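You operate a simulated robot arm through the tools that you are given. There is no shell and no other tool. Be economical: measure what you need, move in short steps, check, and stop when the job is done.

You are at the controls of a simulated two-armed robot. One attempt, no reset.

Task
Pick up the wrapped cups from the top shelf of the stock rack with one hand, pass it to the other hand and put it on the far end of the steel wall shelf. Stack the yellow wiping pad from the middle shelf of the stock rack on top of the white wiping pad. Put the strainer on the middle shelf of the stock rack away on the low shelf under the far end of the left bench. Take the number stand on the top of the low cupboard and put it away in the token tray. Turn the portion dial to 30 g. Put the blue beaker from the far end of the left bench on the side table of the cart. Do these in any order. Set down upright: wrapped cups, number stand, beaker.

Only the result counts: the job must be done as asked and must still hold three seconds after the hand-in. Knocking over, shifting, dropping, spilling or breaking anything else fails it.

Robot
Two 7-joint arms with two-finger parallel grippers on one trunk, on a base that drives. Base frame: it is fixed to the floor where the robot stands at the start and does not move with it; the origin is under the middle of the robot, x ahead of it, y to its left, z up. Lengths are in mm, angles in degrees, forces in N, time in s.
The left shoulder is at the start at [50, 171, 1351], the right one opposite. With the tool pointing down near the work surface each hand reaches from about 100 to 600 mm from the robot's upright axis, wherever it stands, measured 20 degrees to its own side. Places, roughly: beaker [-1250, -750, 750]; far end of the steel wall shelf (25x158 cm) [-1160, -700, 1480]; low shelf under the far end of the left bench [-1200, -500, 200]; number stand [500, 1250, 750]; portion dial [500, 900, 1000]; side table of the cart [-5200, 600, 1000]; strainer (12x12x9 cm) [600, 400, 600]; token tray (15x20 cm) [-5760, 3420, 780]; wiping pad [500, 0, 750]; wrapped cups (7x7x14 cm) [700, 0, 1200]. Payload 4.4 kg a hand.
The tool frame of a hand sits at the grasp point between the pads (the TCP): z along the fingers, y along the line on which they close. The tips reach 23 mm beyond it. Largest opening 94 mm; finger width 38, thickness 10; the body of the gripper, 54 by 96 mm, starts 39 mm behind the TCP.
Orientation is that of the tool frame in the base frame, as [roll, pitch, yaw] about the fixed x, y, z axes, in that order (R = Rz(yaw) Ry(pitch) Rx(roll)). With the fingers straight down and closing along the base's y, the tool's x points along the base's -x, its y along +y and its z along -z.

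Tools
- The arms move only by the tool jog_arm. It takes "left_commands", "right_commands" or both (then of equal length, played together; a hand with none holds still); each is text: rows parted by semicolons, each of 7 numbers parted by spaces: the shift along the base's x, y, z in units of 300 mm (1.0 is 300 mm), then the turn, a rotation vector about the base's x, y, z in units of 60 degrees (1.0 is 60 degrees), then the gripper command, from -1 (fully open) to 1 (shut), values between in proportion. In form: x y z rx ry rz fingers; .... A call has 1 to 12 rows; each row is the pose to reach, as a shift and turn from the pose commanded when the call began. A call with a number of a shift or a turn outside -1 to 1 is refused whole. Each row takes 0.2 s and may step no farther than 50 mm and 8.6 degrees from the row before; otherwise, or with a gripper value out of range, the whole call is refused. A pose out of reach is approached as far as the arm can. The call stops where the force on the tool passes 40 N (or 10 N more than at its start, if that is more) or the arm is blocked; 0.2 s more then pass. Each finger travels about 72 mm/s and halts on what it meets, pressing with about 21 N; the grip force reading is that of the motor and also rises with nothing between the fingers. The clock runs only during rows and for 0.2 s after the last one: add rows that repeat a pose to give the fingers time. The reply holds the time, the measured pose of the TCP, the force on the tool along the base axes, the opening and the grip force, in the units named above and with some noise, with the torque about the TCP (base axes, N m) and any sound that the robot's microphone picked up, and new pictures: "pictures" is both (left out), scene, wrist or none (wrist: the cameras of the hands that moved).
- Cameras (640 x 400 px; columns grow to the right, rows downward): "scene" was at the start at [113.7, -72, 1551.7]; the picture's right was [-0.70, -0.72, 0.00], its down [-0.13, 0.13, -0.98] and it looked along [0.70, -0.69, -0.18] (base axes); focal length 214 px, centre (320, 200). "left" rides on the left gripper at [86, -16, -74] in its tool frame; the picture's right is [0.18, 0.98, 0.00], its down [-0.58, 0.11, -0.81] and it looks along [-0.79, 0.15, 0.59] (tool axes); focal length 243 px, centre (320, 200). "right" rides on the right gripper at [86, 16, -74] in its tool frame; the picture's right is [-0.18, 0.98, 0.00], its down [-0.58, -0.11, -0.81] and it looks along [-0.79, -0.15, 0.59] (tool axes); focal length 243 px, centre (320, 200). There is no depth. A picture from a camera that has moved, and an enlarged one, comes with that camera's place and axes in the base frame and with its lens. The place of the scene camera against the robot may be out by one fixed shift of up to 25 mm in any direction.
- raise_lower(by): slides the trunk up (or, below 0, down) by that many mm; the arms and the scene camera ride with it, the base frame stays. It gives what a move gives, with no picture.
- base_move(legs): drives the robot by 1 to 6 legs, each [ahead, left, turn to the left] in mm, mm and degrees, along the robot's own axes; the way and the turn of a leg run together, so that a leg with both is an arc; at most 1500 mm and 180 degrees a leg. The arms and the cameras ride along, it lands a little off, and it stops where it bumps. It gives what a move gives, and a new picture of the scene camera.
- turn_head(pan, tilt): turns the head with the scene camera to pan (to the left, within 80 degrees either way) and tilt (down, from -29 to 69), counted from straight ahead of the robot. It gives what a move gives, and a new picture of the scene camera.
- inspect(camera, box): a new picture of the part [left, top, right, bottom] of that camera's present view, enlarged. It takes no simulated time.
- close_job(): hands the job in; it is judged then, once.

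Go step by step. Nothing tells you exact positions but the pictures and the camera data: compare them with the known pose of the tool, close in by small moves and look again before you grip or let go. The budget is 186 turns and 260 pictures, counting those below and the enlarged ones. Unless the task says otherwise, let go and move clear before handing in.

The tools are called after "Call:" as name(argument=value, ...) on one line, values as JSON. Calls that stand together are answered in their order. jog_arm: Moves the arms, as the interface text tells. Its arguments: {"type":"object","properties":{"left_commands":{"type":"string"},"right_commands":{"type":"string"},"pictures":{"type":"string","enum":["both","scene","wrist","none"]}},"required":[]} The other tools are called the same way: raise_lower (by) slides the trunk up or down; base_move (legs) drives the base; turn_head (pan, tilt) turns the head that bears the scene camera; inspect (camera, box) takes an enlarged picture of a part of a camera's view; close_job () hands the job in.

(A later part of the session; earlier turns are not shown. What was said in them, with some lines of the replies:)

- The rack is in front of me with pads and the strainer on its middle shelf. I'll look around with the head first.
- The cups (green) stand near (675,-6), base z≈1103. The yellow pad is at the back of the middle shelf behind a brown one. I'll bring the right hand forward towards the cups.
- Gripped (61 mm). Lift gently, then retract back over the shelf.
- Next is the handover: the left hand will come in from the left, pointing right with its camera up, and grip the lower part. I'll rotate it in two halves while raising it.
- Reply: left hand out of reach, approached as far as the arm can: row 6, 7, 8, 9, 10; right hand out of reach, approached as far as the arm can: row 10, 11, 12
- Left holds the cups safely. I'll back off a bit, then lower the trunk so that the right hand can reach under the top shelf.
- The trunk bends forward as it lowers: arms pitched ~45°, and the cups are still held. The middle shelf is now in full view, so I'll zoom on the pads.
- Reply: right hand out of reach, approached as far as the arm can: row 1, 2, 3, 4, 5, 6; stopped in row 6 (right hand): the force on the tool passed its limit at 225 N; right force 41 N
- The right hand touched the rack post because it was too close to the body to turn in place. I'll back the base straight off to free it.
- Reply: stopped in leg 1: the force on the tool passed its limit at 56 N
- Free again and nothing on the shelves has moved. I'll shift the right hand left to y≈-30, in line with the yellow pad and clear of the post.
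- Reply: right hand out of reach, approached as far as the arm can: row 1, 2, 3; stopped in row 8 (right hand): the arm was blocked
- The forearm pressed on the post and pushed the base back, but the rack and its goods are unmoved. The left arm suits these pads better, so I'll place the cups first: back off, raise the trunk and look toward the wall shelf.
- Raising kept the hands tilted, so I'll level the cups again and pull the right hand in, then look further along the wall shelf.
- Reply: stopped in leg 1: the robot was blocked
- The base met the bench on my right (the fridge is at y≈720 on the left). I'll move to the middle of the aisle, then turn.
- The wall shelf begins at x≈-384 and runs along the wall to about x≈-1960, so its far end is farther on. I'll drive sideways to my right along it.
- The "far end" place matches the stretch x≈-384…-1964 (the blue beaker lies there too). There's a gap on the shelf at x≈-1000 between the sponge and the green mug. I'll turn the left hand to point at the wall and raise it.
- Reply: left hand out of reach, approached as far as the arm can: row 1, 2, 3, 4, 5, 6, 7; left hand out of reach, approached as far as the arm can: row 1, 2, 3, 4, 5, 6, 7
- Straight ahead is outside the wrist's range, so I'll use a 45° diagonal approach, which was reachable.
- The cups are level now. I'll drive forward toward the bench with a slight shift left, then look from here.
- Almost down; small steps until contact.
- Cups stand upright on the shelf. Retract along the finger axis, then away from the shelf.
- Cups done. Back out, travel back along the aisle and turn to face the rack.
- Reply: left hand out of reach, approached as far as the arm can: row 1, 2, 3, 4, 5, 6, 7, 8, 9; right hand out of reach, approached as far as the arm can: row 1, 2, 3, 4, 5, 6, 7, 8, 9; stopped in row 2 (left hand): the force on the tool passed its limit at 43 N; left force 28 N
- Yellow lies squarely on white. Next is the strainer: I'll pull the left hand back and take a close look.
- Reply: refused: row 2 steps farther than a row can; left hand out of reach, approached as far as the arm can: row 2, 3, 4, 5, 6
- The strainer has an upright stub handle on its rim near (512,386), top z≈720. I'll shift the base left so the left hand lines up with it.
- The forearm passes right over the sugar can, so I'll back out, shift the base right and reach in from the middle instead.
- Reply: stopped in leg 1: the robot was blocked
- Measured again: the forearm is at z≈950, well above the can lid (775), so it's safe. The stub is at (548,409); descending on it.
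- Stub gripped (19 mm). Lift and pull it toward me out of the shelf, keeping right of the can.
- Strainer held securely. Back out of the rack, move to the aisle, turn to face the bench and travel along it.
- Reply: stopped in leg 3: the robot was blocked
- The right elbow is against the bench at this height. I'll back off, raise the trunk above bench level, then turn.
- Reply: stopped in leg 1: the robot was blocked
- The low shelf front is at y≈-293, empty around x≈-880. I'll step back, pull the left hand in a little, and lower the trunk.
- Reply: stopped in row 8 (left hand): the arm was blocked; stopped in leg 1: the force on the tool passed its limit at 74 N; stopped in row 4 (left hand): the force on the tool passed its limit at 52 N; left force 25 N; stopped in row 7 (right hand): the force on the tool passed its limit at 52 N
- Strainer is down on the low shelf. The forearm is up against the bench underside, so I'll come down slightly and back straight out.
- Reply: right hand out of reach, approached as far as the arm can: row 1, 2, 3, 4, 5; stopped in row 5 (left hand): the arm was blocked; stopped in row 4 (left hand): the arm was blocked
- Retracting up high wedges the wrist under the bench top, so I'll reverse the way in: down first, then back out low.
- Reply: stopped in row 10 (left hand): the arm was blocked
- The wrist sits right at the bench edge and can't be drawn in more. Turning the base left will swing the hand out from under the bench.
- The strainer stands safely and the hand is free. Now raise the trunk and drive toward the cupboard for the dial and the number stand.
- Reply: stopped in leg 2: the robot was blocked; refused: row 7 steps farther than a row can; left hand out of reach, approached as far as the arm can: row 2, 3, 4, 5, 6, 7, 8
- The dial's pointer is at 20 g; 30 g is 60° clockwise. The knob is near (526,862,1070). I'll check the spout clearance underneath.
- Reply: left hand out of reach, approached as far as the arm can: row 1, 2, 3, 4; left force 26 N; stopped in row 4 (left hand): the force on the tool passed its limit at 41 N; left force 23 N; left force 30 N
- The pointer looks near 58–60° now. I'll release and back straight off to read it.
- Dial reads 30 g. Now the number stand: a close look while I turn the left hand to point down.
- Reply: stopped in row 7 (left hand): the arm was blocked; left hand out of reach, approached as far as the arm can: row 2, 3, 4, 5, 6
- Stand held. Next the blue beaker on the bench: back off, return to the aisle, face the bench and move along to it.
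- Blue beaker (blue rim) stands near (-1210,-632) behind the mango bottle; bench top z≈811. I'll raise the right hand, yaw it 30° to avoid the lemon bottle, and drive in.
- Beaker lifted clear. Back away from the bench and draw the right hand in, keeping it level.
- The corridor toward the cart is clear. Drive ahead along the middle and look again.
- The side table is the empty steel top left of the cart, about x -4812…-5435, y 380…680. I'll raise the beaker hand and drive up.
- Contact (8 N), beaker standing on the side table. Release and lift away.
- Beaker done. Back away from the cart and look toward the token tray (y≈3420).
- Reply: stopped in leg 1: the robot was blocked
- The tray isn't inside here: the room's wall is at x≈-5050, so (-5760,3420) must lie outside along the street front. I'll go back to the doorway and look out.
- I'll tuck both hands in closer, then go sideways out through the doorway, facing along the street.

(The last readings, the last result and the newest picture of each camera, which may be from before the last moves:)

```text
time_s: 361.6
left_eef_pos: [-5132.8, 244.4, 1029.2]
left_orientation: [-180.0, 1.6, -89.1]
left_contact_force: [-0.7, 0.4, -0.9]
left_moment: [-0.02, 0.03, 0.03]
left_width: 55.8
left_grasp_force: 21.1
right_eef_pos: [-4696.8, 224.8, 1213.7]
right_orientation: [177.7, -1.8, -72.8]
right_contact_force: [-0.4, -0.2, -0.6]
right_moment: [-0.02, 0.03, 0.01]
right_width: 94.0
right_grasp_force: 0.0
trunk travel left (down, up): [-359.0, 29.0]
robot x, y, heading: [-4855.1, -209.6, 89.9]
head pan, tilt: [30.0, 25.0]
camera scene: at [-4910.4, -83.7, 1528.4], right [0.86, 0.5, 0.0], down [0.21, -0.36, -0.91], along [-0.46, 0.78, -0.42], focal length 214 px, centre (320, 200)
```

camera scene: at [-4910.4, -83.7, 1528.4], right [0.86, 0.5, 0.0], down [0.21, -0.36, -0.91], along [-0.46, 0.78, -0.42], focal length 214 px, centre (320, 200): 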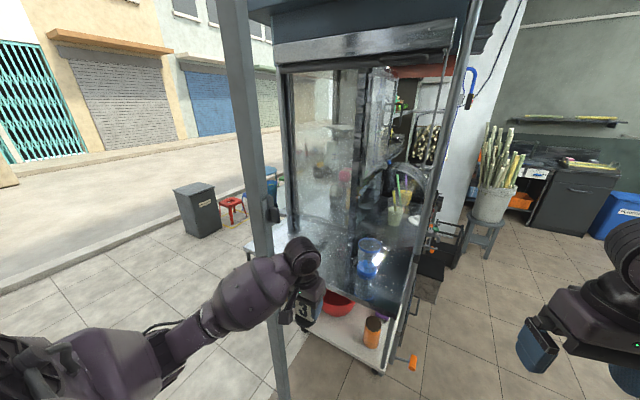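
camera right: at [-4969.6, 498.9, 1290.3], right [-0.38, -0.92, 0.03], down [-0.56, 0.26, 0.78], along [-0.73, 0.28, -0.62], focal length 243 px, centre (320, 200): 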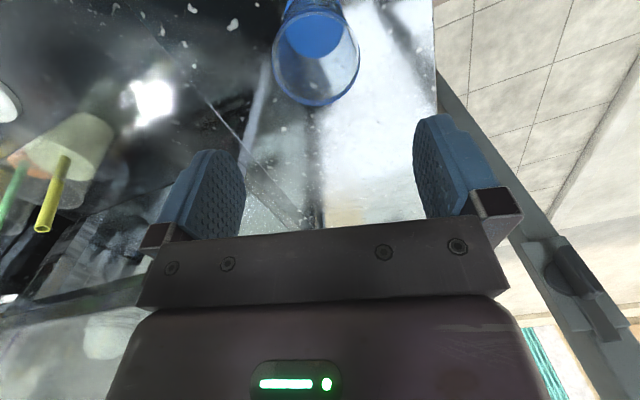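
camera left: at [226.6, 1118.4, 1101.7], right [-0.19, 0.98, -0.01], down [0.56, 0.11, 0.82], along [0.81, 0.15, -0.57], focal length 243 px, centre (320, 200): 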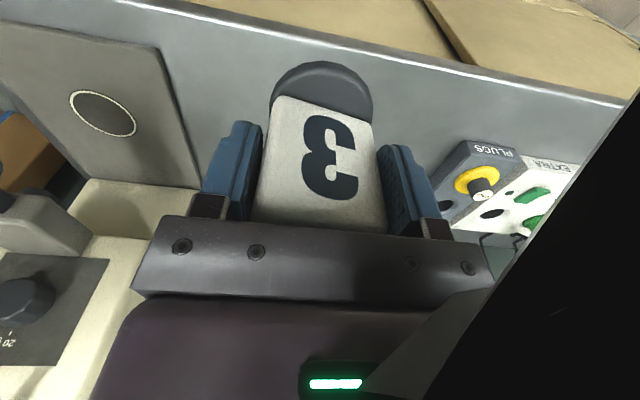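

Call:
base_move(legs=[[-25, 450, 0]])

Call:
base_move(legs=[[0, 550, 0]])

```text
time_s: 366.1
left_eef_pos: [-5586.3, 219.4, 1029.3]
left_orientation: [-179.9, 1.6, -89.1]
left_contact_force: [0.9, -0.3, -0.4]
left_moment: [0.03, 0.04, 0.0]
left_width: 55.6
left_grasp_force: 21.4
right_eef_pos: [-5149.9, 198.2, 1213.6]
right_orientation: [177.7, -1.8, -73.1]
right_contact_force: [-0.1, 0.2, 0.1]
right_moment: [0.02, 0.04, 0.01]
right_width: 94.1
right_grasp_force: 0.1
trunk travel left (down, up): [-359.0, 29.0]
robot x, y, heading: [-5308.9, -238.6, 90.1]
head pan, tilt: [30.0, 25.0]
camera scene: at [-5363.5, -109.7, 1528.4], right [0.87, 0.5, 0.0], down [0.21, -0.37, -0.91], along [-0.45, 0.78, -0.42], focal length 214 px, centre (320, 200)
```

scene: 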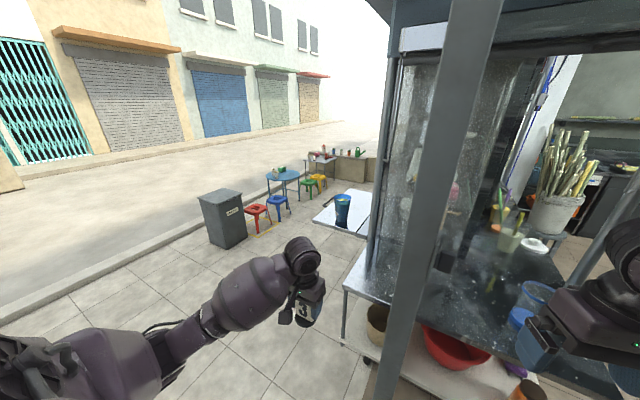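

```text
time_s: 371.5
left_eef_pos: [-6143.9, 216.9, 1030.2]
left_orientation: [-179.9, 1.7, -88.9]
left_contact_force: [0.0, 0.5, -1.4]
left_moment: [0.04, 0.04, -0.01]
left_width: 56.0
left_grasp_force: 20.4
right_eef_pos: [-5708.8, 197.0, 1212.6]
right_orientation: [177.8, -1.7, -72.9]
right_contact_force: [0.3, 0.5, 0.3]
right_moment: [0.02, 0.04, -0.02]
right_width: 94.0
right_grasp_force: 0.1
trunk travel left (down, up): [-359.0, 29.0]
robot x, y, heading: [-5868.3, -241.8, 90.4]
head pan, tilt: [30.0, 25.0]
camera scene: at [-5921.7, -111.3, 1528.4], right [0.86, 0.5, 0.0], down [0.21, -0.37, -0.91], along [-0.46, 0.78, -0.42], focal length 214 px, centre (320, 200)
```

scene: 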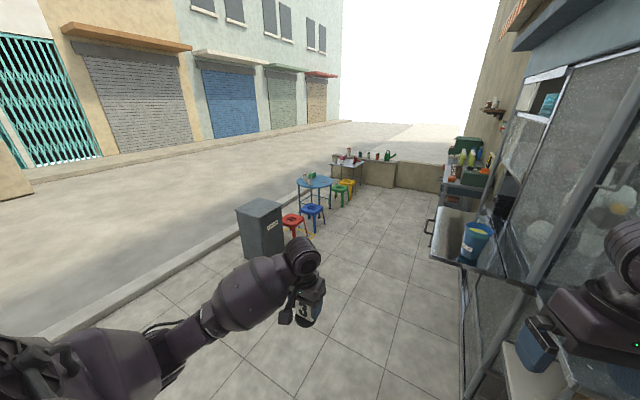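

Call:
inspect(camera="scene", box=[380, 100, 540, 280])

Call:
base_move(legs=[[0, 520, 0], [1500, 0, 0]])

Call:
turn_head(pan=-25, tilt=20)

```text
2.22 times, centred on (460, 190) of scene
camera zoom: at [-5921.7, -111.3, 1528.4], right [0.86, 0.5, 0.0], down [0.21, -0.37, -0.91], along [-0.46, 0.78, -0.42], focal length 477 px, centre (9, 222)
```

zoom: 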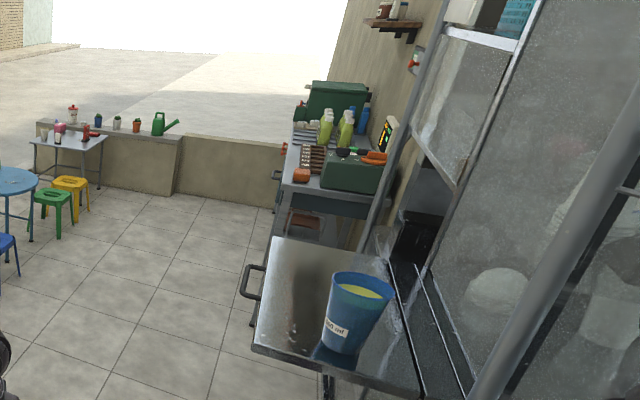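

```text
time_s: 383.6
left_eef_pos: [-6638.8, 1732.4, 1028.7]
left_orientation: [-180.0, 1.5, -89.7]
left_contact_force: [0.4, 0.6, -1.5]
left_moment: [-0.02, 0.02, 0.0]
left_width: 55.5
left_grasp_force: 20.5
right_eef_pos: [-6205.6, 1707.5, 1214.3]
right_orientation: [177.8, -1.7, -73.6]
right_contact_force: [-0.5, -0.2, -0.8]
right_moment: [-0.01, 0.0, 0.02]
right_width: 94.3
right_grasp_force: 0.0
trunk travel left (down, up): [-359.0, 29.0]
robot x, y, heading: [-6366.9, 1275.9, 89.3]
head pan, tilt: [30.0, 25.0]
camera scene: at [-6421.6, 1401.8, 1528.4], right [0.87, 0.49, 0.0], down [0.21, -0.37, -0.91], along [-0.45, 0.79, -0.42], focal length 214 px, centre (320, 200)
```

scene: 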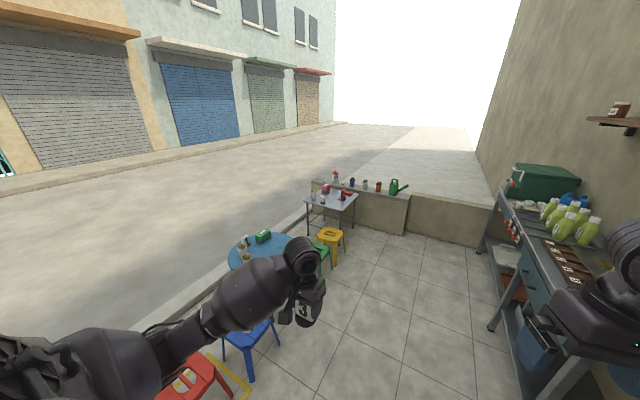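

```text
time_s: 384.8
left_eef_pos: [-6640.1, 1733.7, 1029.2]
left_orientation: [180.0, 1.5, -89.8]
left_contact_force: [0.0, -0.5, -1.1]
left_moment: [0.03, 0.02, -0.02]
left_width: 55.9
left_grasp_force: 21.4
right_eef_pos: [-6204.6, 1708.2, 1213.5]
right_orientation: [177.8, -1.8, -73.7]
right_contact_force: [0.6, -0.2, -0.4]
right_moment: [-0.01, 0.0, 0.02]
right_width: 94.2
right_grasp_force: 0.1
trunk travel left (down, up): [-359.0, 29.0]
robot x, y, heading: [-6369.2, 1275.8, 89.7]
head pan, tilt: [-25.0, 20.0]
camera scene: at [-6336.2, 1405.4, 1536.5], right [0.9, -0.43, 0.0], down [-0.15, -0.31, -0.94], along [0.4, 0.85, -0.34], focal length 214 px, centre (320, 200)
```

scene: 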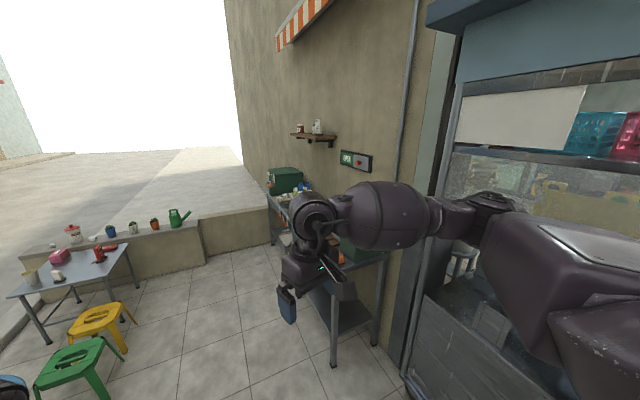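

Call:
base_move(legs=[[950, 130, 0], [0, 0, -90], [0, 500, 0]])

Call:
turn_head(pan=0, tilt=35)

```text
time_s: 398.2
left_eef_pos: [-6004.4, 2987.1, 1028.8]
left_orientation: [180.0, 1.6, 179.4]
left_contact_force: [0.5, 0.8, -0.9]
left_moment: [0.01, -0.02, -0.04]
left_width: 55.7
left_grasp_force: 21.5
right_eef_pos: [-6036.1, 2551.9, 1213.8]
right_orientation: [177.8, -1.7, -164.6]
right_contact_force: [0.0, -0.4, -0.6]
right_moment: [0.0, -0.05, 0.01]
right_width: 94.1
right_grasp_force: 0.2
trunk travel left (down, up): [-359.0, 29.0]
robot x, y, heading: [-6466.4, 2722.4, -1.3]
head pan, tilt: [-25.0, 20.0]
camera scene: at [-6338.4, 2672.3, 1536.5], right [-0.45, -0.9, 0.0], down [-0.31, 0.15, -0.94], along [0.84, -0.42, -0.34], focal length 214 px, centre (320, 200)
```

scene: 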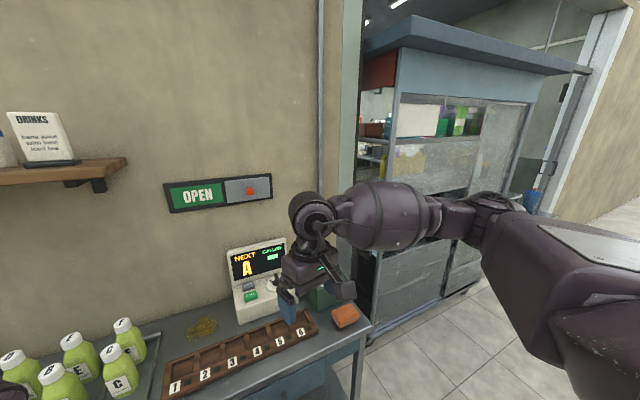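

```text
time_s: 399.1
left_eef_pos: [-6003.7, 2986.6, 1029.0]
left_orientation: [179.9, 1.6, 179.4]
left_contact_force: [0.1, 0.4, -1.6]
left_moment: [0.0, -0.02, 0.04]
left_width: 55.8
left_grasp_force: 20.9
right_eef_pos: [-6035.6, 2551.6, 1212.6]
right_orientation: [177.8, -1.6, -164.5]
right_contact_force: [0.8, -0.1, -0.3]
right_moment: [-0.01, 0.01, -0.01]
right_width: 94.3
right_grasp_force: 0.1
trunk travel left (down, up): [-359.0, 29.0]
robot x, y, heading: [-6472.2, 2721.9, -1.2]
head pan, tilt: [0.0, 35.0]
camera scene: at [-6333.8, 2711.3, 1512.7], right [-0.03, -1.0, 0.0], down [-0.57, 0.01, -0.82], along [0.82, -0.02, -0.57], focal length 214 px, centre (320, 200)
```

scene: 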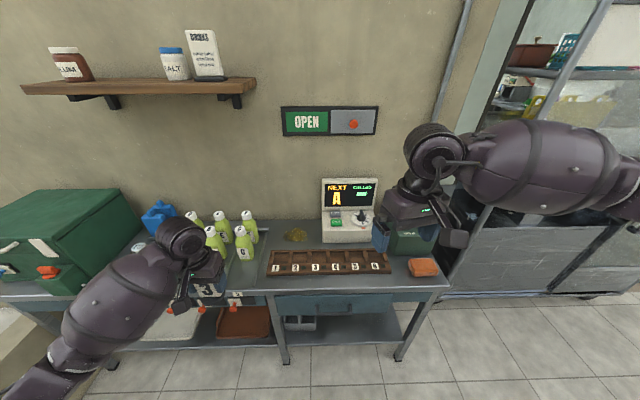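

Call:
inspect(camera="scene", box=[0, 170, 300, 360])

Call:
inspect(camera="left", box=[0, 0, 640, 400])

```text
2.11 times, centred on (150, 265) of scene
camera zoom: at [-6333.8, 2711.3, 1512.7], right [-0.03, -1.0, 0.0], down [-0.57, 0.01, -0.82], along [0.82, -0.02, -0.57], focal length 452 px, centre (678, 63)
```

zoom: 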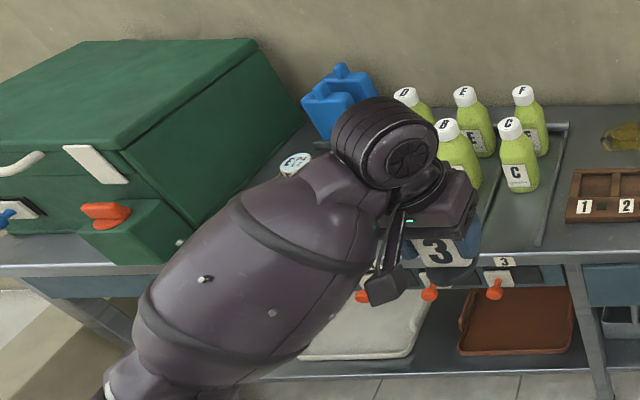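

```text
1.00 times, centred on (320, 200) of left (not enlarged: the box is as wide or as high as the picture)
camera zoom: at [-6093.9, 2971.2, 1100.4], right [-0.17, 0.98, 0.0], down [0.56, 0.1, 0.82], along [0.81, 0.14, -0.57], focal length 243 px, centre (320, 200)
```

zoom: 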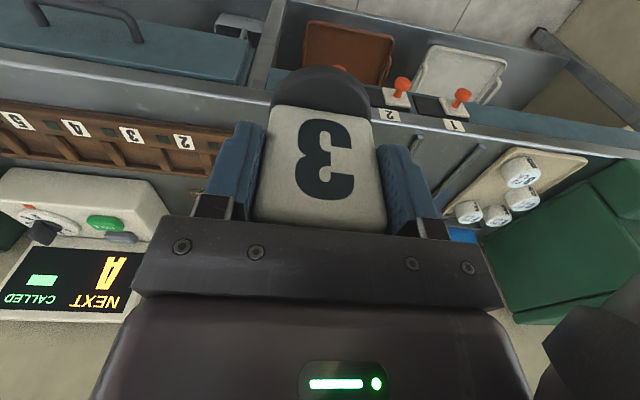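

Call:
inspect(camera="left", box=[430, 110, 640, 260])

```text
2.67 times, centred on (535, 185) of left
camera zoom: at [-6093.9, 2971.2, 1100.4], right [-0.17, 0.98, 0.0], down [0.56, 0.1, 0.82], along [0.81, 0.14, -0.57], focal length 647 px, centre (-253, 240)
```

zoom: 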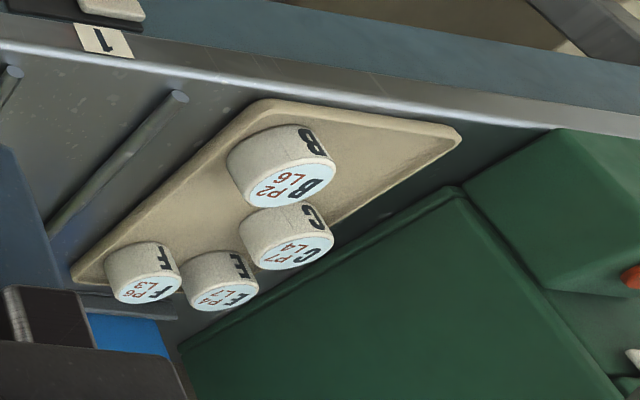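

The token tray (beige, tokens B, C, E, F) is at about (-5770,3410), z≈800. I'll shift left and bring the left camera closer to choose a free spot.

Call:
base_move(legs=[[0, 370, 1]])

Call:
jog_arm(left_commands="0.1 0 0 0 0 0 1; 0.2 0 0 0 0 0 1; 0.27 0 0 0 0 0 1; 0.27 0 0 0 0 0 1", pictures="both")

```text
time_s: 402.9
left_eef_pos: [-6002.9, 3366.6, 1029.5]
left_orientation: [180.0, 1.6, -179.7]
left_contact_force: [0.3, 0.0, -0.7]
left_moment: [0.03, 0.03, 0.04]
left_width: 55.6
left_grasp_force: 20.7
right_eef_pos: [-6027.6, 2931.9, 1213.7]
right_orientation: [177.8, -1.7, -163.4]
right_contact_force: [0.1, 1.0, 0.2]
right_moment: [0.02, -0.01, -0.01]
right_width: 94.0
right_grasp_force: 0.0
trunk travel left (down, up): [-359.0, 29.0]
robot x, y, heading: [-6464.8, 3092.1, -0.5]
head pan, tilt: [0.0, 35.0]
camera scene: at [-6327.7, 3087.0, 1512.6], right [-0.01, -1.0, 0.0], down [-0.57, 0.0, -0.82], along [0.82, -0.01, -0.57], focal length 214 px, centre (320, 200)
```

scene: 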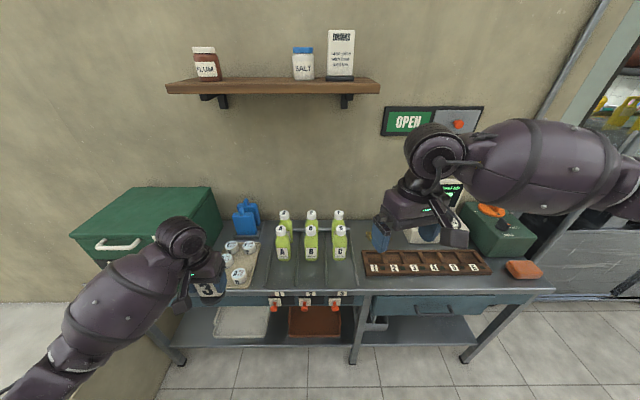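

```text
time_s: 403.9
left_eef_pos: [-5921.7, 3367.7, 1029.5]
left_orientation: [-179.9, 1.7, -179.6]
left_contact_force: [0.8, 0.6, -0.4]
left_moment: [0.03, 0.04, 0.01]
left_width: 55.8
left_grasp_force: 20.8
right_eef_pos: [-6027.6, 2931.7, 1214.9]
right_orientation: [177.9, -1.6, -163.6]
right_contact_force: [-0.7, 0.4, -1.1]
right_moment: [-0.01, 0.04, 0.05]
right_width: 93.8
right_grasp_force: 0.0
trunk travel left (down, up): [-359.0, 29.0]
robot x, y, heading: [-6465.8, 3093.7, -0.3]
head pan, tilt: [0.0, 35.0]
camera scene: at [-6328.2, 3086.9, 1512.7], right [-0.01, -1.0, 0.0], down [-0.57, 0.0, -0.82], along [0.82, -0.01, -0.57], focal length 214 px, centre (320, 200)
camera left: at [-6011.3, 3350.7, 1100.8], right [-0.19, 0.98, -0.01], down [0.56, 0.11, 0.82], along [0.81, 0.15, -0.57], focal length 243 px, centre (320, 200)
```

scene: 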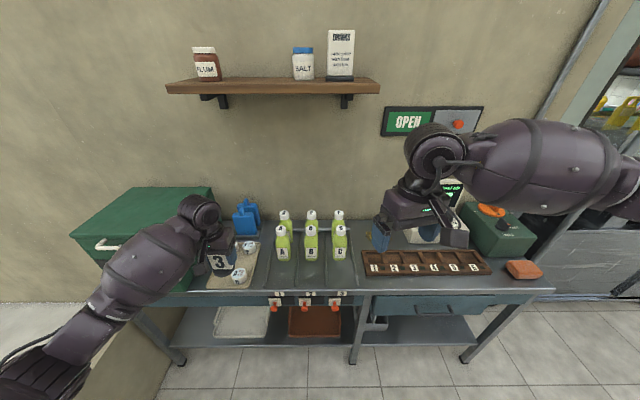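
left: 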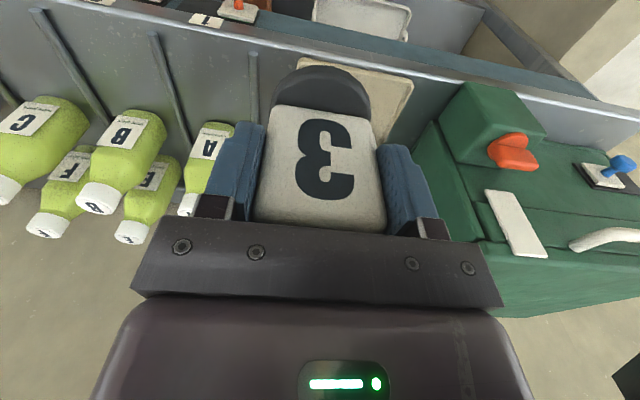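

Call:
jog_arm(left_commands="-0.1 0.05 0 0 0 0 1; -0.2 0.1 0 0 0 0 1; -0.3 0.2 0 0 0 0 1; -0.3 0.3 0 0 0 0 1; -0.3 0.3 0 0 0 0 1", pictures="none")

Call:
inspect(camera="scene", box=[170, 210, 300, 310])

```text
time_s: 405.1
left_eef_pos: [-6014.1, 3457.3, 1028.7]
left_orientation: [180.0, 1.7, -179.6]
left_contact_force: [-0.9, -0.4, -0.7]
left_moment: [0.02, 0.01, -0.02]
left_width: 55.9
left_grasp_force: 20.6
right_eef_pos: [-6028.4, 2932.6, 1213.7]
right_orientation: [177.8, -1.6, -163.5]
right_contact_force: [-0.4, -0.1, 0.4]
right_moment: [-0.02, -0.04, 0.02]
right_width: 93.9
right_grasp_force: 0.1
trunk travel left (down, up): [-359.0, 29.0]
robot x, y, heading: [-6463.0, 3095.8, -0.4]
head pan, tilt: [0.0, 35.0]
```

```text
4.00 times, centred on (235, 260) of scene
camera zoom: at [-6328.1, 3086.4, 1512.7], right [-0.01, -1.0, 0.0], down [-0.57, 0.0, -0.82], along [0.82, -0.01, -0.57], focal length 858 px, centre (660, -40)
```

zoom: 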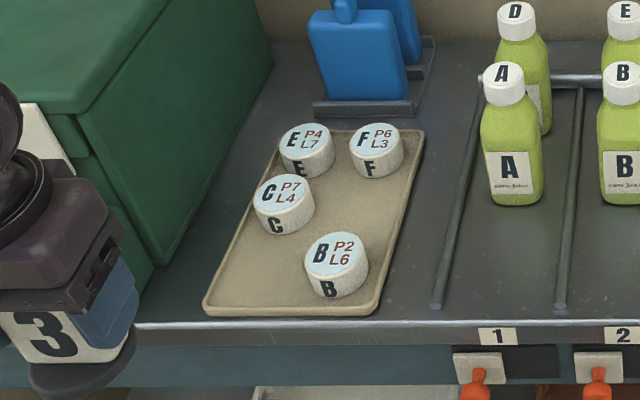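

Call:
inspect(camera="left", box=[0, 0, 640, 400])

```text
1.00 times, centred on (320, 200) of left (not enlarged: the box is as wide or as high as the picture)
camera zoom: at [-6102.4, 3441.0, 1099.7], right [-0.19, 0.98, 0.0], down [0.56, 0.11, 0.82], along [0.81, 0.15, -0.57], focal length 243 px, centre (320, 200)
```

zoom: 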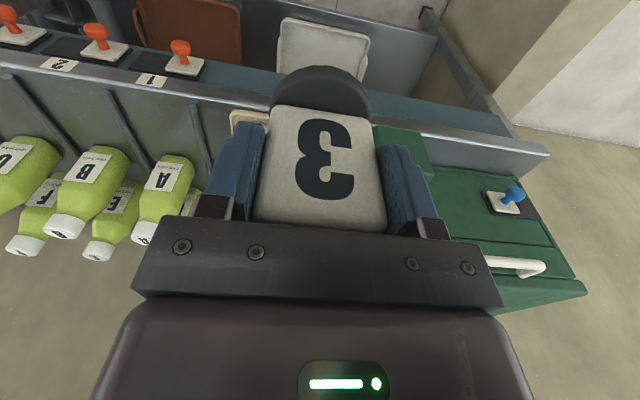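

Call:
jog_arm(left_commands="0 -0.15 0.05 0 0 0 1; 0 -0.3 0.1 0 0 0 1; 0 -0.45 0.1 0 0 0 1; 0 -0.6 0.1 0 0 0 1; 0.05 -0.75 0.1 0 0 0 1; 0.1 -0.87 0.1 0 0 0 1; 0.15 -0.99 0.1 0 0 0 1; 0.15 -0.99 0.1 0 0 0 1", pictures="none")

Call:
inspect(camera="left", box=[380, 80, 600, 260])

Call:
inspect(camera="scene", box=[200, 225, 270, 305])

```text
time_s: 406.9
left_eef_pos: [-5967.9, 3159.5, 1059.6]
left_orientation: [179.9, 1.6, -179.7]
left_contact_force: [-0.4, 0.3, -0.6]
left_moment: [0.01, 0.0, 0.0]
left_width: 55.5
left_grasp_force: 20.6
right_eef_pos: [-6028.0, 2934.2, 1213.8]
right_orientation: [177.8, -1.6, -163.4]
right_contact_force: [0.2, 0.2, -1.0]
right_moment: [0.01, -0.02, 0.01]
right_width: 94.0
right_grasp_force: 0.0
trunk travel left (down, up): [-359.0, 29.0]
robot x, y, heading: [-6464.5, 3098.1, -0.2]
head pan, tilt: [0.0, 35.0]
```

```text
2.22 times, centred on (490, 170) of left
camera zoom: at [-6057.0, 3142.4, 1130.7], right [-0.19, 0.98, 0.0], down [0.56, 0.11, 0.82], along [0.81, 0.15, -0.57], focal length 539 px, centre (-58, 267)
```

zoom: 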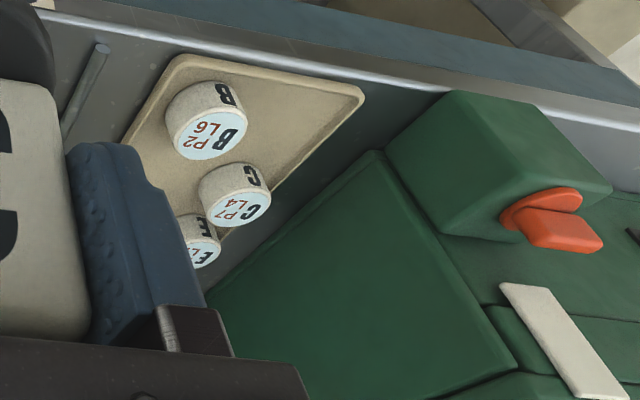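

```text
5.00 times, centred on (235, 265) of scene
camera zoom: at [-6328.2, 3087.9, 1512.7], right [-0.01, -1.0, 0.0], down [-0.57, 0.0, -0.82], along [0.82, -0.01, -0.57], focal length 1072 px, centre (745, -125)
```

zoom: 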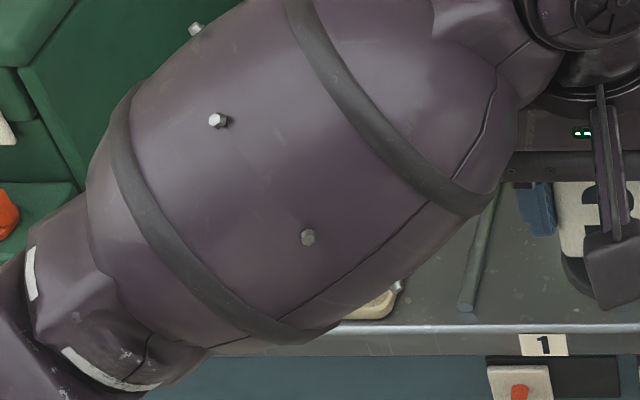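

Call:
jog_arm(left_commands="-0.1 0.1 0.1 0 0 0 1; -0.2 0.22 0.2 0 0 0 1; -0.2 0.34 0.28 0 0 0 1; -0.2 0.48 0.28 0 0 0 1; -0.2 0.62 0.28 0 0 0 1; -0.2 0.755 0.28 0 0 0 1; -0.2 0.755 0.28 0 0 0 1", pictures="none")

Call:
base_move(legs=[[140, 0, 0]])

```text
refused: row 1 steps farther than a row can; nothing moved
```

```text
time_s: 408.2
left_eef_pos: [-5827.1, 3156.3, 1059.1]
left_orientation: [180.0, 1.6, -179.8]
left_contact_force: [0.6, -0.9, -0.9]
left_moment: [0.01, 0.04, 0.02]
left_width: 55.8
left_grasp_force: 21.0
right_eef_pos: [-5887.4, 2929.5, 1212.7]
right_orientation: [177.8, -1.7, -163.7]
right_contact_force: [0.1, 0.3, 0.0]
right_moment: [0.0, 0.05, 0.0]
right_width: 93.9
right_grasp_force: 0.1
trunk travel left (down, up): [-359.0, 29.0]
robot x, y, heading: [-6323.0, 3094.9, -0.8]
head pan, tilt: [0.0, 35.0]
camera scene: at [-6187.5, 3085.1, 1512.5], right [-0.01, -1.0, 0.0], down [-0.57, 0.01, -0.82], along [0.82, -0.01, -0.57], focal length 214 px, centre (320, 200)
```

scene: 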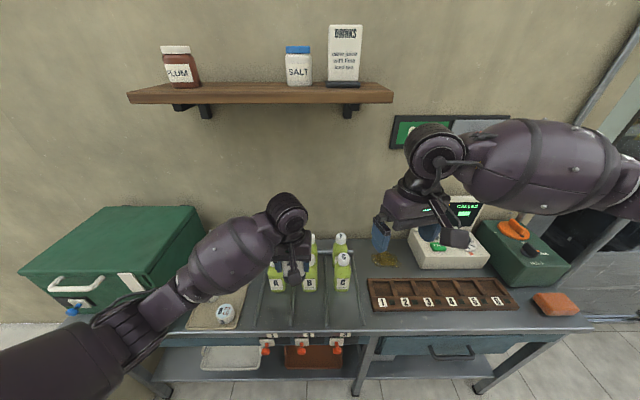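

The row step was too big but nothing was touched. Raise straight up first, then across to above the tray.

Call:
jog_arm(left_commands="0 0 0.12 0 0 0 1; 0 0 0.24 0 0 0 1; 0 0.1 0.3 0 0 0 1; 0 0.22 0.3 0 0 0 1; 0 0.34 0.3 0 0 0 1; 0.06 0.46 0.3 0 0 0 1; 0.12 0.58 0.3 0 0 0 1; 0.18 0.7 0.3 0 0 0 1; 0.235 0.767 0.3 0 0 0 1; 0.235 0.767 0.3 0 0 0 1", pictures="scene")

Call:
inspect(camera="scene", box=[150, 230, 270, 340])

```text
time_s: 410.4
left_eef_pos: [-5757.7, 3386.5, 1148.4]
left_orientation: [-179.9, 1.5, -179.8]
left_contact_force: [-0.6, 0.8, -0.3]
left_moment: [0.01, 0.02, 0.01]
left_width: 55.7
left_grasp_force: 21.0
right_eef_pos: [-5888.9, 2929.2, 1213.2]
right_orientation: [177.8, -1.7, -163.8]
right_contact_force: [0.2, -0.2, 0.1]
right_moment: [0.06, 0.01, -0.02]
right_width: 94.1
right_grasp_force: 0.1
trunk travel left (down, up): [-359.0, 29.0]
robot x, y, heading: [-6324.6, 3095.4, -0.6]
head pan, tilt: [0.0, 35.0]
camera scene: at [-6189.2, 3084.9, 1512.6], right [-0.01, -1.0, 0.0], down [-0.57, 0.01, -0.82], along [0.82, -0.01, -0.57], focal length 214 px, centre (320, 200)
```

scene: 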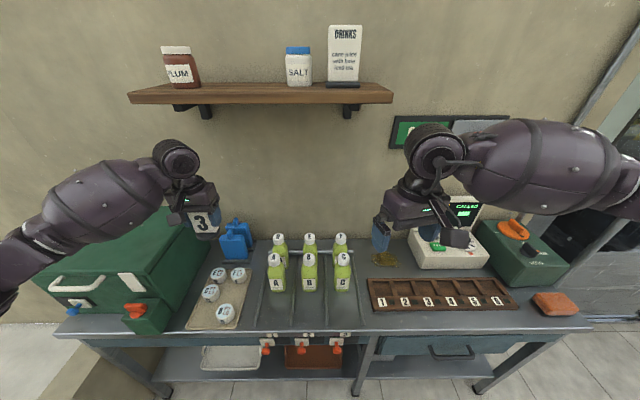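

```text
3.64 times, centred on (210, 285) of scene
camera zoom: at [-6189.2, 3084.9, 1512.6], right [-0.01, -1.0, 0.0], down [-0.57, 0.01, -0.82], along [0.82, -0.01, -0.57], focal length 780 px, centre (720, -109)
```

zoom: 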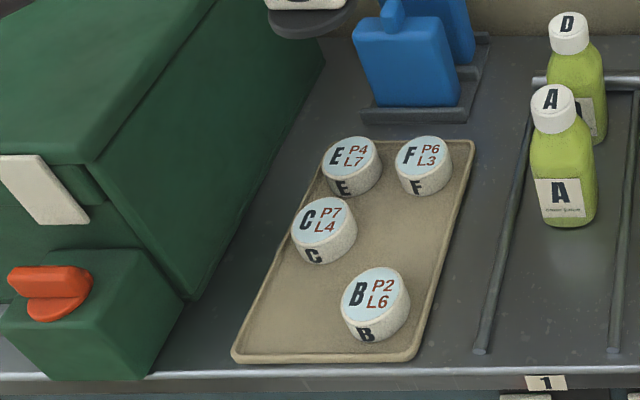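

Call:
inspect(camera="scene", box=[170, 170, 250, 260])

Call:
inspect(camera="left", box=[200, 0, 440, 240])

```text
4.44 times, centred on (210, 215) of scene
camera zoom: at [-6189.2, 3084.9, 1512.6], right [-0.01, -1.0, 0.0], down [-0.57, 0.01, -0.82], along [0.82, -0.01, -0.57], focal length 953 px, centre (809, 133)
```

zoom: 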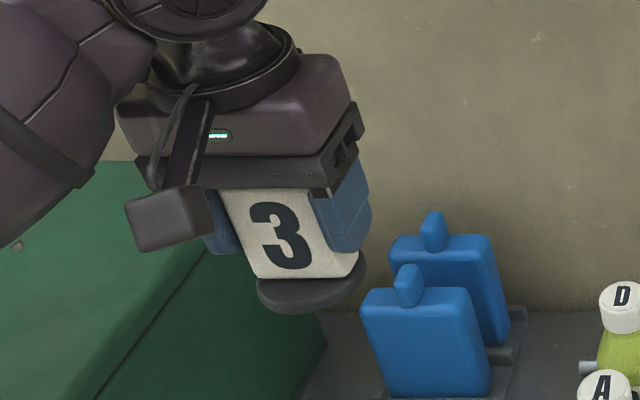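

```text
refused: no pictures are left
```

The picture budget is used up, so I'll finish by pose and force readings: slight correction, then lower toward the free spot between B, C and F.

Call:
jog_arm(left_commands="-0.01 -0.005 -0.13 0 0 0 1; -0.01 -0.005 -0.27 0 0 0 1; -0.01 -0.005 -0.41 0 0 0 1; -0.01 -0.005 -0.55 0 0 0 1; -0.01 -0.005 -0.69 0 0 0 1; -0.01 -0.005 -0.81 0 0 0 1; -0.01 -0.005 -0.86 0 0 0 1; -0.01 -0.005 -0.86 0 0 0 1", pictures="none")

```text
time_s: 412.2
left_eef_pos: [-5762.0, 3383.5, 891.1]
left_orientation: [-180.0, 1.6, -179.8]
left_contact_force: [0.7, -0.2, -0.1]
left_moment: [-0.01, 0.0, -0.01]
left_width: 55.7
left_grasp_force: 21.2
right_eef_pos: [-5888.7, 2929.3, 1213.9]
right_orientation: [177.8, -1.8, -163.6]
right_contact_force: [-0.2, 0.8, -0.9]
right_moment: [-0.01, -0.04, 0.03]
right_width: 93.8
right_grasp_force: 0.0
trunk travel left (down, up): [-359.0, 29.0]
robot x, y, heading: [-6325.1, 3093.3, -0.6]
head pan, tilt: [0.0, 35.0]
no pictures are left
```

Call:
jog_arm(left_commands="0 0.004 -0.013 0 0 0 1; 0 0.004 -0.027 0 0 0 1; 0 0.004 -0.04 0 0 0 1; 0 0.004 -0.053 0 0 0 1; 0 0.004 -0.053 0 0 0 1", pictures="none")

```text
time_s: 413.4
left_eef_pos: [-5760.6, 3385.3, 876.7]
left_orientation: [180.0, 1.7, -179.7]
left_contact_force: [0.6, 0.0, 0.0]
left_moment: [0.0, -0.01, 0.01]
left_width: 55.8
left_grasp_force: 20.9
right_eef_pos: [-5888.9, 2930.3, 1213.3]
right_orientation: [177.8, -1.7, -163.7]
right_contact_force: [0.1, 0.5, 1.0]
right_moment: [-0.01, -0.01, 0.01]
right_width: 93.9
right_grasp_force: 0.0
trunk travel left (down, up): [-359.0, 29.0]
robot x, y, heading: [-6332.3, 3093.4, -0.7]
head pan, tilt: [0.0, 35.0]
no pictures are left
```

Call:
jog_arm(left_commands="0 0 -0.01 0 0 0 1; 0 0 -0.02 0 0 0 1; 0 0 -0.03 0 0 0 1; 0 0 -0.03 0 0 0 1", pictures="none")

```text
time_s: 414.4
left_eef_pos: [-5761.1, 3386.6, 867.0]
left_orientation: [-180.0, 1.6, -179.8]
left_contact_force: [-0.5, 0.3, -1.1]
left_moment: [-0.03, -0.02, 0.01]
left_width: 55.6
left_grasp_force: 21.2
right_eef_pos: [-5890.7, 2929.6, 1214.4]
right_orientation: [177.8, -1.7, -163.7]
right_contact_force: [0.1, 0.2, 0.2]
right_moment: [0.03, 0.0, -0.01]
right_width: 94.3
right_grasp_force: 0.0
trunk travel left (down, up): [-359.0, 29.0]
robot x, y, heading: [-6325.9, 3093.6, -0.4]
head pan, tilt: [0.0, 35.0]
no pictures are left
```

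Call:
jog_arm(left_commands="0 0 -0.008 0 0 0 1; 0 0 -0.016 0 0 0 1; 0 0 -0.024 0 0 0 1; 0 0 -0.024 0 0 0 1", pictures="none")

```text
time_s: 415.4
left_eef_pos: [-5761.6, 3385.9, 859.1]
left_orientation: [179.9, 1.5, -179.8]
left_contact_force: [0.2, -1.1, -1.4]
left_moment: [-0.02, 0.0, 0.01]
left_width: 55.4
left_grasp_force: 21.5
right_eef_pos: [-5887.9, 2930.7, 1214.2]
right_orientation: [177.8, -1.7, -163.7]
right_contact_force: [0.5, -0.5, -0.5]
right_moment: [-0.03, 0.02, 0.03]
right_width: 94.1
right_grasp_force: 0.0
trunk travel left (down, up): [-359.0, 29.0]
robot x, y, heading: [-6322.6, 3093.1, -0.9]
head pan, tilt: [0.0, 35.0]
no pictures are left
```

Call:
jog_arm(left_commands="0 0 -0.008 0 0 0 1; 0 0 -0.016 0 0 0 1; 0 0 -0.016 0 0 0 1", pictures="none")

```text
time_s: 416.2
left_eef_pos: [-5761.2, 3386.6, 855.8]
left_orientation: [179.9, 1.6, -179.8]
left_contact_force: [-0.3, 0.5, -0.5]
left_moment: [-0.02, -0.03, 0.01]
left_width: 55.8
left_grasp_force: 20.7
right_eef_pos: [-5888.6, 2930.3, 1213.8]
right_orientation: [177.8, -1.8, -163.7]
right_contact_force: [-0.5, 0.0, 0.8]
right_moment: [-0.03, -0.03, 0.02]
right_width: 94.0
right_grasp_force: 0.0
trunk travel left (down, up): [-359.0, 29.0]
robot x, y, heading: [-6325.4, 3090.0, -0.9]
head pan, tilt: [0.0, 35.0]
no pictures are left
```

Call:
jog_arm(left_commands="0 0 -0.008 0 0 0 1; 0 0 -0.016 0 0 0 1; 0 0 -0.016 0 0 0 1", pictures="none")

```text
time_s: 417.0
left_eef_pos: [-5761.5, 3385.3, 848.3]
left_orientation: [-180.0, 1.6, -179.7]
left_contact_force: [-0.1, -0.9, -1.2]
left_moment: [0.0, -0.02, 0.0]
left_width: 55.7
left_grasp_force: 21.4
right_eef_pos: [-5889.4, 2929.8, 1213.3]
right_orientation: [177.7, -1.7, -163.8]
right_contact_force: [-0.1, 0.1, 0.0]
right_moment: [0.01, -0.01, -0.02]
right_width: 94.1
right_grasp_force: 0.0
trunk travel left (down, up): [-359.0, 29.0]
robot x, y, heading: [-6323.8, 3090.2, -0.7]
head pan, tilt: [0.0, 35.0]
no pictures are left
```

Call:
jog_arm(left_commands="0 0 -0.007 0 0 0 1; 0 0 -0.014 0 0 0 1; 0 0 -0.014 0 0 0 1", pictures="none")

```text
time_s: 417.8
left_eef_pos: [-5761.8, 3386.1, 845.4]
left_orientation: [179.9, 1.6, -179.8]
left_contact_force: [-0.1, 0.5, -0.6]
left_moment: [-0.01, 0.02, -0.01]
left_width: 55.8
left_grasp_force: 21.1
right_eef_pos: [-5889.1, 2930.9, 1213.9]
right_orientation: [177.9, -1.7, -163.7]
right_contact_force: [-0.7, 0.0, -0.9]
right_moment: [-0.02, 0.0, 0.0]
right_width: 94.0
right_grasp_force: 0.1
trunk travel left (down, up): [-359.0, 29.0]
robot x, y, heading: [-6324.3, 3092.9, -0.5]
head pan, tilt: [0.0, 35.0]
no pictures are left
```

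Call:
jog_arm(left_commands="0.007 0 0 0 0 0 1; 0.013 0 0 0 0 0 1; 0.013 0 -0.007 0 0 0 1; 0.013 0 -0.014 0 0 0 1; 0.013 0 -0.014 0 0 0 1", pictures="none")

```text
time_s: 419.0
left_eef_pos: [-5757.3, 3386.2, 841.4]
left_orientation: [179.9, 1.7, -179.8]
left_contact_force: [-0.6, 0.0, -1.0]
left_moment: [-0.03, 0.0, -0.04]
left_width: 55.9
left_grasp_force: 21.2
right_eef_pos: [-5889.4, 2929.5, 1213.8]
right_orientation: [177.8, -1.6, -163.8]
right_contact_force: [-0.4, -0.3, 0.1]
right_moment: [0.05, 0.05, 0.0]
right_width: 94.0
right_grasp_force: 0.0
trunk travel left (down, up): [-359.0, 29.0]
robot x, y, heading: [-6322.9, 3092.7, -0.4]
head pan, tilt: [0.0, 35.0]
no pictures are left
```

Call:
jog_arm(left_commands="0 0 -0.007 0 0 0 1; 0 0 -0.014 0 0 0 1; 0 0 -0.014 0 0 0 1", pictures="none")

```text
time_s: 419.8
left_eef_pos: [-5757.8, 3386.5, 838.5]
left_orientation: [180.0, 1.8, -179.8]
left_contact_force: [-1.5, 1.5, 14.8]
left_moment: [-0.02, 0.25, 0.0]
left_width: 55.9
left_grasp_force: 21.4
right_eef_pos: [-5891.3, 2929.7, 1213.6]
right_orientation: [177.8, -1.6, -163.7]
right_contact_force: [-0.2, -1.2, -0.4]
right_moment: [0.02, 0.01, 0.01]
right_width: 94.0
right_grasp_force: 0.0
trunk travel left (down, up): [-359.0, 29.0]
robot x, y, heading: [-6319.0, 3093.7, -0.8]
head pan, tilt: [0.0, 35.0]
no pictures are left
```

Contact at 838.5 with about 15 N straight up: the stand is standing in the tray. I'll open just a few millimetres, lift straight up, then open fully.

Call:
jog_arm(left_commands="0 0 0.003 0 0 0 -0.2; 0 0 0.003 0 0 0 -0.29; 0 0 0.003 0 0 0 -0.29; 0 0 0.003 0 0 0 -0.29", pictures="none")

```text
time_s: 420.8
left_eef_pos: [-5756.4, 3386.0, 837.1]
left_orientation: [-180.0, 1.6, -179.8]
left_contact_force: [0.7, -1.4, 0.2]
left_moment: [-0.03, -0.02, 0.01]
left_width: 60.6
left_grasp_force: 0.0
right_eef_pos: [-5889.1, 2930.7, 1213.9]
right_orientation: [177.8, -1.7, -163.7]
right_contact_force: [0.2, 0.4, 0.0]
right_moment: [0.05, -0.02, 0.0]
right_width: 94.0
right_grasp_force: 0.1
trunk travel left (down, up): [-359.0, 29.0]
robot x, y, heading: [-6326.0, 3093.4, -0.7]
head pan, tilt: [0.0, 35.0]
no pictures are left
```

Call:
jog_arm(left_commands="0 0 0.02 0 0 0 -0.29; 0 0 0.05 0 0 0 -0.32; 0 0 0.09 0 0 0 -0.4; 0 0 0.09 0 0 0 -0.4", pictures="none")

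```text
time_s: 421.8
left_eef_pos: [-5756.9, 3385.4, 864.4]
left_orientation: [-180.0, 1.7, -179.8]
left_contact_force: [0.1, 0.1, -0.2]
left_moment: [-0.01, 0.0, 0.01]
left_width: 65.7
left_grasp_force: 0.1
right_eef_pos: [-5889.2, 2930.4, 1214.2]
right_orientation: [177.8, -1.7, -163.6]
right_contact_force: [1.6, -0.8, -0.4]
right_moment: [0.01, 0.0, 0.01]
right_width: 93.9
right_grasp_force: 0.0
trunk travel left (down, up): [-359.0, 29.0]
robot x, y, heading: [-6324.3, 3092.5, -0.4]
head pan, tilt: [0.0, 35.0]
no pictures are left
```

Call:
jog_arm(left_commands="0 0 0.05 0 0 0 -0.8; 0 0 0.15 0 0 0 -1; 0 0 0.3 0 0 0 -1; 0 0 0.45 0 0 0 -1; 0 0 0.6 0 0 0 -1; 0 0 0.75 0 0 0 -1; -0.1 0 0.85 0 0 0 -1; -0.25 0 0.9 0 0 0 -1; -0.4 0 0.9 0 0 0 -1; -0.4 0 0.9 0 0 0 -1", pictures="none")

```text
time_s: 424.0
left_eef_pos: [-5878.7, 3386.0, 1135.5]
left_orientation: [179.9, 1.6, -179.8]
left_contact_force: [0.1, 0.3, -0.2]
left_moment: [0.01, 0.03, 0.0]
left_width: 93.8
left_grasp_force: 0.1
right_eef_pos: [-5889.3, 2929.3, 1212.6]
right_orientation: [177.7, -1.7, -163.7]
right_contact_force: [-0.2, -0.1, -0.7]
right_moment: [0.01, 0.0, -0.01]
right_width: 94.0
right_grasp_force: 0.1
trunk travel left (down, up): [-359.0, 29.0]
robot x, y, heading: [-6323.7, 3094.1, -0.7]
head pan, tilt: [0.0, 35.0]
no pictures are left
```

All six tasks are done and both hands are clear; handing in.

Call:
close_job()

```text
The job is handed in.
```

I handed the job in with all six tasks carried out. I could not check the number stand by sight at the end, because the picture budget ran out before I set it down.

| Task | Where it ended up | How I checked it |
|---|---|---|
| Wrapped cups | Right hand to left hand, then upright on the steel wall shelf at about x -1065 | Seen standing after release |
| Yellow pad | Flat on top of the white pad | Seen after release |
| Strainer | Low shelf under the left bench, at about x -800 | Seen standing after release |
| Portion dial | Pointer at 30 g | Seen in a close-up |
| Blue beaker | Upright on the cart's side table | Seen standing after release |
| Number stand | In the token tray, between tokens B, C and F | Force and pose only: about 15 N straight up on contact, about zero after release |

- **"Far end" of the shelf and bench:** I took this to be the stretch from about x -384 to -1964, because the given places and the beaker's real position fit that. If the judge means only the last part of it, the cups and the strainer could be counted as wrong.
- **Token tray:** The gap between the stand and the tokens was only a few millimetres by my estimate. A small shift of a token is possible.
- **Bumps along the way:**
  - The right gripper hit the rack post once at 225 N.
  - The arms and base touched the bench, a bench leg and the underside of the bench top several times.
  - The base was also stopped by the fridge or bench a few times.
  - I saw nothing knocked over or shifted in the pictures after these, but I did not check every item.
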